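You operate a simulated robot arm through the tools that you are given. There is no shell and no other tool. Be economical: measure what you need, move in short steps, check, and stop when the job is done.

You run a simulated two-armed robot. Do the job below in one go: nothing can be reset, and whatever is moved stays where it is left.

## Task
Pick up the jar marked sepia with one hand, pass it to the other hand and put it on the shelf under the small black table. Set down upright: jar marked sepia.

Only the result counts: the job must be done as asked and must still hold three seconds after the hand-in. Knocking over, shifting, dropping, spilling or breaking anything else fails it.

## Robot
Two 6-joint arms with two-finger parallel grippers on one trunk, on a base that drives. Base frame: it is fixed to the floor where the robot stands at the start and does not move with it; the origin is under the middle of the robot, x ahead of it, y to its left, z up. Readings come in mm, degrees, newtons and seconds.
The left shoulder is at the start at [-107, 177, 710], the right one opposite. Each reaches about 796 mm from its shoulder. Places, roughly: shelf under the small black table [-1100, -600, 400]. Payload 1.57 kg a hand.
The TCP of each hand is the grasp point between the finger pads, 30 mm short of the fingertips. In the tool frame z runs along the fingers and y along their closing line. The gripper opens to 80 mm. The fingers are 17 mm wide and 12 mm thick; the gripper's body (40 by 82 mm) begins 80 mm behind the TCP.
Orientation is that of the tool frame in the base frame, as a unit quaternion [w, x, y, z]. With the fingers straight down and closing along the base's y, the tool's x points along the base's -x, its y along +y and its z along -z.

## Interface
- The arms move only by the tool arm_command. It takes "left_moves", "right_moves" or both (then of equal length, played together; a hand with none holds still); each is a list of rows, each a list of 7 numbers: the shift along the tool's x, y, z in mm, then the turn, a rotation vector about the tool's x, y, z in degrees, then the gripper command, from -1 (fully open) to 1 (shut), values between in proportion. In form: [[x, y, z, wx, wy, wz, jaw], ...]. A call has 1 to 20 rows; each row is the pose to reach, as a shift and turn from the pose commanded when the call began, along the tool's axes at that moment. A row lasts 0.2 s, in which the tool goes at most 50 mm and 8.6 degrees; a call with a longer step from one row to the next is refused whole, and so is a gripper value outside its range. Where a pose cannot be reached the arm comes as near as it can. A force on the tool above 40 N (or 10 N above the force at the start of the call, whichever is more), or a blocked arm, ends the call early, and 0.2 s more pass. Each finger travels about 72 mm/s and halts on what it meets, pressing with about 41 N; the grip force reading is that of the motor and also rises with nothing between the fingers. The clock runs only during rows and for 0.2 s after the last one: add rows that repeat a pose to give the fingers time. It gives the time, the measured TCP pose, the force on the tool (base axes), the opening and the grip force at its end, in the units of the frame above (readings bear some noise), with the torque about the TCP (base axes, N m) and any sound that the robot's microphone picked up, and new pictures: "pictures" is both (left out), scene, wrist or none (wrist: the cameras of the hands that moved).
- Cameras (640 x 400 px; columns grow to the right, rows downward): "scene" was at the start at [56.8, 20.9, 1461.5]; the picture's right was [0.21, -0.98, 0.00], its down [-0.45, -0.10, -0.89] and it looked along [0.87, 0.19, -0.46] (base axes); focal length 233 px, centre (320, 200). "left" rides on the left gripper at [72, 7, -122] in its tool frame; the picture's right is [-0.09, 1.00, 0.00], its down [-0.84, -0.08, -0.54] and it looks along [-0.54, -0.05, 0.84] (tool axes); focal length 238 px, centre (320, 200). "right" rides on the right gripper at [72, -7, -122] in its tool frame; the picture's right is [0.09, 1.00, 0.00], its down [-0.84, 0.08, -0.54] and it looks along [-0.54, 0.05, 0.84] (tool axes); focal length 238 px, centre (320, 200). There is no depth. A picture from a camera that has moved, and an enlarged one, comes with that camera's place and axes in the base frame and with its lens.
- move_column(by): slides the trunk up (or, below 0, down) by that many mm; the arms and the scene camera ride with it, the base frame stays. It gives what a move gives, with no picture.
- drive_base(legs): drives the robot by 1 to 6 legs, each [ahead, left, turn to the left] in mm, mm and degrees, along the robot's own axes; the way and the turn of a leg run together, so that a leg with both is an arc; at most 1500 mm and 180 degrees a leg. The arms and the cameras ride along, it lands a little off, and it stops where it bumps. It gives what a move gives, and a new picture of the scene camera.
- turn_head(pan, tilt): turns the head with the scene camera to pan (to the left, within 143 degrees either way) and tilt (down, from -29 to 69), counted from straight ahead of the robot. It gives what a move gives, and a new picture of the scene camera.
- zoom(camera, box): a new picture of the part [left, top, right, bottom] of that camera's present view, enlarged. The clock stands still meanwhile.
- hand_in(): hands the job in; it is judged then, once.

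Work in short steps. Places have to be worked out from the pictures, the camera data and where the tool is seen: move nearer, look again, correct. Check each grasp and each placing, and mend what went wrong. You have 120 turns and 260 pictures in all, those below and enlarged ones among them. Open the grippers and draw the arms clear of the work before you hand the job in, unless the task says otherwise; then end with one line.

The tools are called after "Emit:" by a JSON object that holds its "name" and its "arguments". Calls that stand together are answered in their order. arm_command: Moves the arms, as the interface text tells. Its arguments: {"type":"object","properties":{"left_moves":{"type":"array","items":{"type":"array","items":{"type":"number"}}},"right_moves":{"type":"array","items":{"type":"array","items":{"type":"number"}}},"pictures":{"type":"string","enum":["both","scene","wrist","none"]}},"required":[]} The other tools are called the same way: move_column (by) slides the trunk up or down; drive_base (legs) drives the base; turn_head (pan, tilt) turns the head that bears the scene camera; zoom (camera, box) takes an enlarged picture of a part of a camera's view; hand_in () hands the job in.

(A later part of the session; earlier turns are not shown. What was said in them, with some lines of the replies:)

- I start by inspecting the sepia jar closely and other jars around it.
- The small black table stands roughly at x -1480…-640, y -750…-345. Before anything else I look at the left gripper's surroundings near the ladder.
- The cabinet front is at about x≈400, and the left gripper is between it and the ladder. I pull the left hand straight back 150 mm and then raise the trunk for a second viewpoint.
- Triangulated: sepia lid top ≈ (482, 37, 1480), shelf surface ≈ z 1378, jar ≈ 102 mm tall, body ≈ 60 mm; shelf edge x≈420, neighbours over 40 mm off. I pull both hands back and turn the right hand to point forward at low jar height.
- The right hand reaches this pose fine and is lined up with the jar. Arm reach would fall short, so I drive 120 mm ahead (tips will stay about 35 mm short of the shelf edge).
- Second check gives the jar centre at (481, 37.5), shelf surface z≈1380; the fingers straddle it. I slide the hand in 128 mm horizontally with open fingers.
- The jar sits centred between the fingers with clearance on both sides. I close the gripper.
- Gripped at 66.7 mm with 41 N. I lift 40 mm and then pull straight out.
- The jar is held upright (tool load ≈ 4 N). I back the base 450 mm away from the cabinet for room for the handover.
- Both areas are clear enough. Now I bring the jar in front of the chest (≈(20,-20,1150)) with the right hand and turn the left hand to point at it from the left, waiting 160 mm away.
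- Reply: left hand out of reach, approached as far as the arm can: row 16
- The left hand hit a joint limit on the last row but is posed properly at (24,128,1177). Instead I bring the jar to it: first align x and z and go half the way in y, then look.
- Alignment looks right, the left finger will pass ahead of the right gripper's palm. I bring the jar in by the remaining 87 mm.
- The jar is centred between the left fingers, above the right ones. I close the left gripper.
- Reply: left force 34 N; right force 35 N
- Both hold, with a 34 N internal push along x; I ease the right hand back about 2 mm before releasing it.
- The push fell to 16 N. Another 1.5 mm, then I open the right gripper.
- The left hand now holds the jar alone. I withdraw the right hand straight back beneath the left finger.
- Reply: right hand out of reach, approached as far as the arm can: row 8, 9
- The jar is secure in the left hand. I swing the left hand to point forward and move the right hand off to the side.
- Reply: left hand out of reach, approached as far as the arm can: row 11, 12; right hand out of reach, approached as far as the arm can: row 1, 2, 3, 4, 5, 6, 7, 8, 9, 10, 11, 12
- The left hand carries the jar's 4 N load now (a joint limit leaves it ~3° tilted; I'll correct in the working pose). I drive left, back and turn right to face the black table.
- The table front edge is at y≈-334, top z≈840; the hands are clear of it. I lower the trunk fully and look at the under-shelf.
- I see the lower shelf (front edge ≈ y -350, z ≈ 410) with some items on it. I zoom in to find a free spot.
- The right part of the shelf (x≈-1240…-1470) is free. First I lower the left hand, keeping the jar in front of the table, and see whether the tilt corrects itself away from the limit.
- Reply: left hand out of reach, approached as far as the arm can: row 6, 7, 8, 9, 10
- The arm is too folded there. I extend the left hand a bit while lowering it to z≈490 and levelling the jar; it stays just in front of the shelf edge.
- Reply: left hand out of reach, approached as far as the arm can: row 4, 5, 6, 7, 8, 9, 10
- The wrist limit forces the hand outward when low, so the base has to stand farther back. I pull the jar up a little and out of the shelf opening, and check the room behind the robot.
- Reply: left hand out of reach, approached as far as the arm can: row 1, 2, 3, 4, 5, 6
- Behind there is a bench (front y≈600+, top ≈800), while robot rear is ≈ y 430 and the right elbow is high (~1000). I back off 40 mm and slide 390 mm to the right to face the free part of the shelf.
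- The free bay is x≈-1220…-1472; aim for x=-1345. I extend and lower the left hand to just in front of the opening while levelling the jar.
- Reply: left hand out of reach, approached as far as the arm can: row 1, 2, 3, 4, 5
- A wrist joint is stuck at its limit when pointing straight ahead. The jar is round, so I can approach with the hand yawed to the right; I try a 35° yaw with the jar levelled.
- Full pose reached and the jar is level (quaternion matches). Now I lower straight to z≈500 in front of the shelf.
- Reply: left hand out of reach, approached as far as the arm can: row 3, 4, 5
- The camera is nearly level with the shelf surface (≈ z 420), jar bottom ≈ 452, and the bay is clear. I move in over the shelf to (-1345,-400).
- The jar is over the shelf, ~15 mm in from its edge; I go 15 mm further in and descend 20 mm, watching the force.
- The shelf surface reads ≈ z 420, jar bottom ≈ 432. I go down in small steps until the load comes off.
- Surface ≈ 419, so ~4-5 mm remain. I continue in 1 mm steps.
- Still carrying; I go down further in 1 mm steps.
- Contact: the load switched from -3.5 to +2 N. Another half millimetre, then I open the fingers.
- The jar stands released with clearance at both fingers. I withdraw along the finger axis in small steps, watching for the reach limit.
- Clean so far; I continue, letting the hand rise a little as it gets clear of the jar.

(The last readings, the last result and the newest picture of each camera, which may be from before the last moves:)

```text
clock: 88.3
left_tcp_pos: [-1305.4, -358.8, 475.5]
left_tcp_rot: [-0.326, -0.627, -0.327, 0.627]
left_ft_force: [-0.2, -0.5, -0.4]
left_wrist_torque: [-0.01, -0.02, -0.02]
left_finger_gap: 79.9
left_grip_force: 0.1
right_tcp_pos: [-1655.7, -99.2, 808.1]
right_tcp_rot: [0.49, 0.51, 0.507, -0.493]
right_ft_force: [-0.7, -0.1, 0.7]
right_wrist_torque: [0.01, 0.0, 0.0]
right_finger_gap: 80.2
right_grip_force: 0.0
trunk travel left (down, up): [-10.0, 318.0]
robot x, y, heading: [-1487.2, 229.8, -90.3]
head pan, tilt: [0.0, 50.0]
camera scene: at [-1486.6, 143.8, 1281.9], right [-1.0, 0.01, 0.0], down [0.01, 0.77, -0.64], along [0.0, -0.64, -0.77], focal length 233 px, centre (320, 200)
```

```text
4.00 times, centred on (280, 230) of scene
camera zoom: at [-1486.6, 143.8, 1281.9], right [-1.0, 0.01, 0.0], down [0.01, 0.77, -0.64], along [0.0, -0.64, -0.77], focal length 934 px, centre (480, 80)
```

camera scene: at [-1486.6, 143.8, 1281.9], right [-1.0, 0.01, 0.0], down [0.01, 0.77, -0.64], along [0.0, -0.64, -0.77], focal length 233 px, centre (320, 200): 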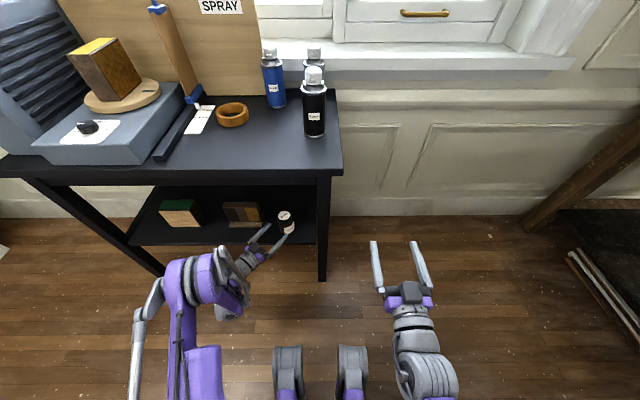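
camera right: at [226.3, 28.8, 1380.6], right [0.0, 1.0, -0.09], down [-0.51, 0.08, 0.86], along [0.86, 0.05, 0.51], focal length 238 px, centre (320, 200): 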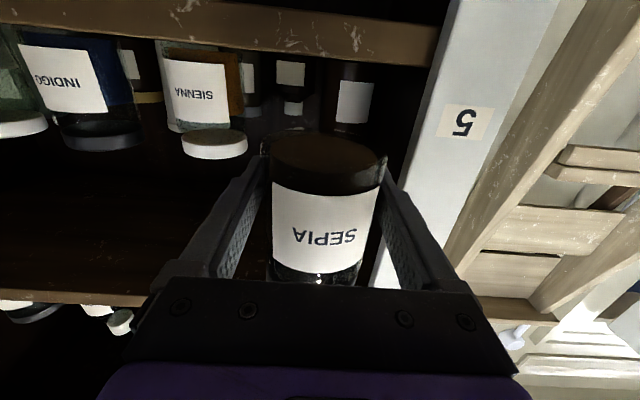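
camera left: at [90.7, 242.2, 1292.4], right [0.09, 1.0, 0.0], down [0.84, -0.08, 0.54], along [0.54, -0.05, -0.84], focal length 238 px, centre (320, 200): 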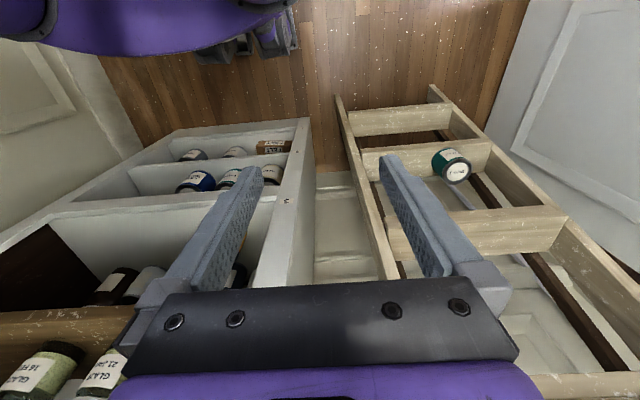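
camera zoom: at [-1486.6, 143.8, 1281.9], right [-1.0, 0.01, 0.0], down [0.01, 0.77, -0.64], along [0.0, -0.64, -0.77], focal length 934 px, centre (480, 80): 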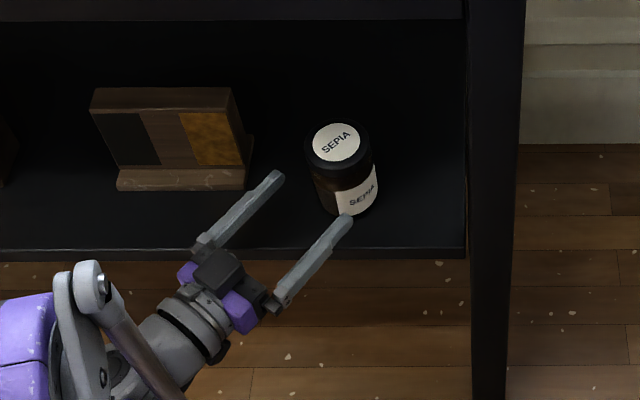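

The jar stands upright and the tips are past it. I draw the hand back out and slightly up in front of the table.

Emit:
{"name": "arm_command", "arguments": {"left_moves": [[0, 0, -15, 0, 0, 0, -1], [-5, 0, -30, 0, 0, 0, -1], [-20, 0, -45, 0, 0, 0, -1], [-40, 0, -65, 0, 0, 0, -1], [-70, 0, -90, 0, 0, 0, -1], [-100, 0, -110, 0, 0, 0, -1], [-130, 0, -130, 0, 0, 0, -1]], "pictures": "scene"}}

Emit:
{"name": "zoom", "arguments": {"camera": "scene", "box": [200, 180, 360, 280]}}

```text
clock: 89.9
left_tcp_pos: [-1230.5, -250.7, 604.8]
left_tcp_rot: [-0.325, -0.627, -0.327, 0.628]
left_ft_force: [-0.4, -0.2, 0.7]
left_wrist_torque: [-0.02, 0.01, 0.01]
left_finger_gap: 79.8
left_grip_force: 0.2
right_tcp_pos: [-1656.2, -97.9, 808.0]
right_tcp_rot: [0.49, 0.51, 0.506, -0.493]
right_ft_force: [-0.1, 0.7, -0.3]
right_wrist_torque: [0.0, -0.01, 0.01]
right_finger_gap: 80.0
right_grip_force: 0.1
trunk travel left (down, up): [-10.0, 318.0]
robot x, y, heading: [-1483.3, 226.4, -90.4]
head pan, tilt: [0.0, 50.0]
camera scene: at [-1486.8, 144.1, 1281.9], right [-1.0, 0.01, 0.0], down [0.01, 0.77, -0.64], along [0.0, -0.64, -0.77], focal length 233 px, centre (320, 200)
```

scene: 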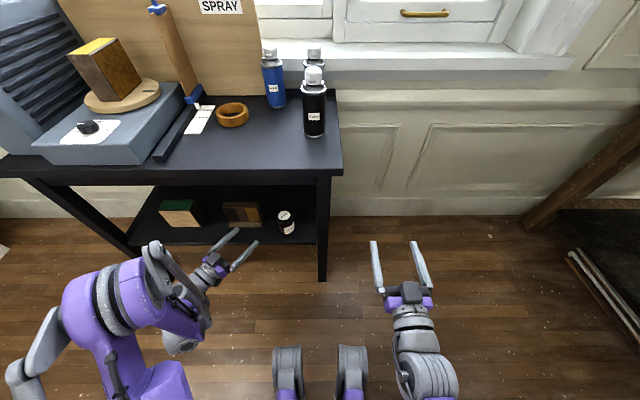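

```text
4.00 times, centred on (280, 230) of scene
camera zoom: at [-1486.8, 144.1, 1281.9], right [-1.0, 0.01, 0.0], down [0.01, 0.77, -0.64], along [0.0, -0.64, -0.77], focal length 934 px, centre (480, 80)
```

zoom: 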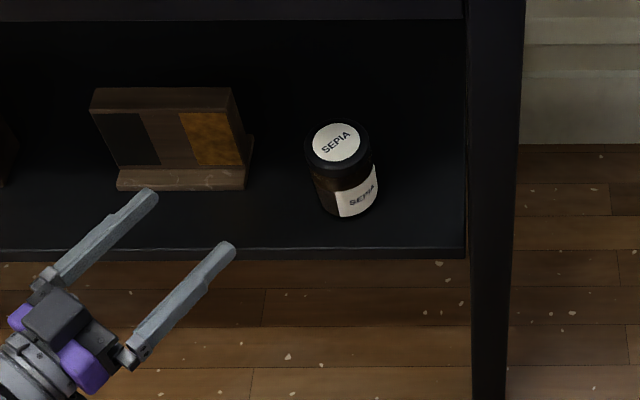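

The jar stands upright on the under-shelf, both grippers are open and clear, and nothing else was touched. I hand in.

Emit:
{"name": "hand_in", "arguments": {}}

```text
The job is handed in.
```

The sepia jar was picked up with the right hand, passed to the left and set upright on the shelf under the small black table. Both grippers are open and clear, and I saw nothing else moved.
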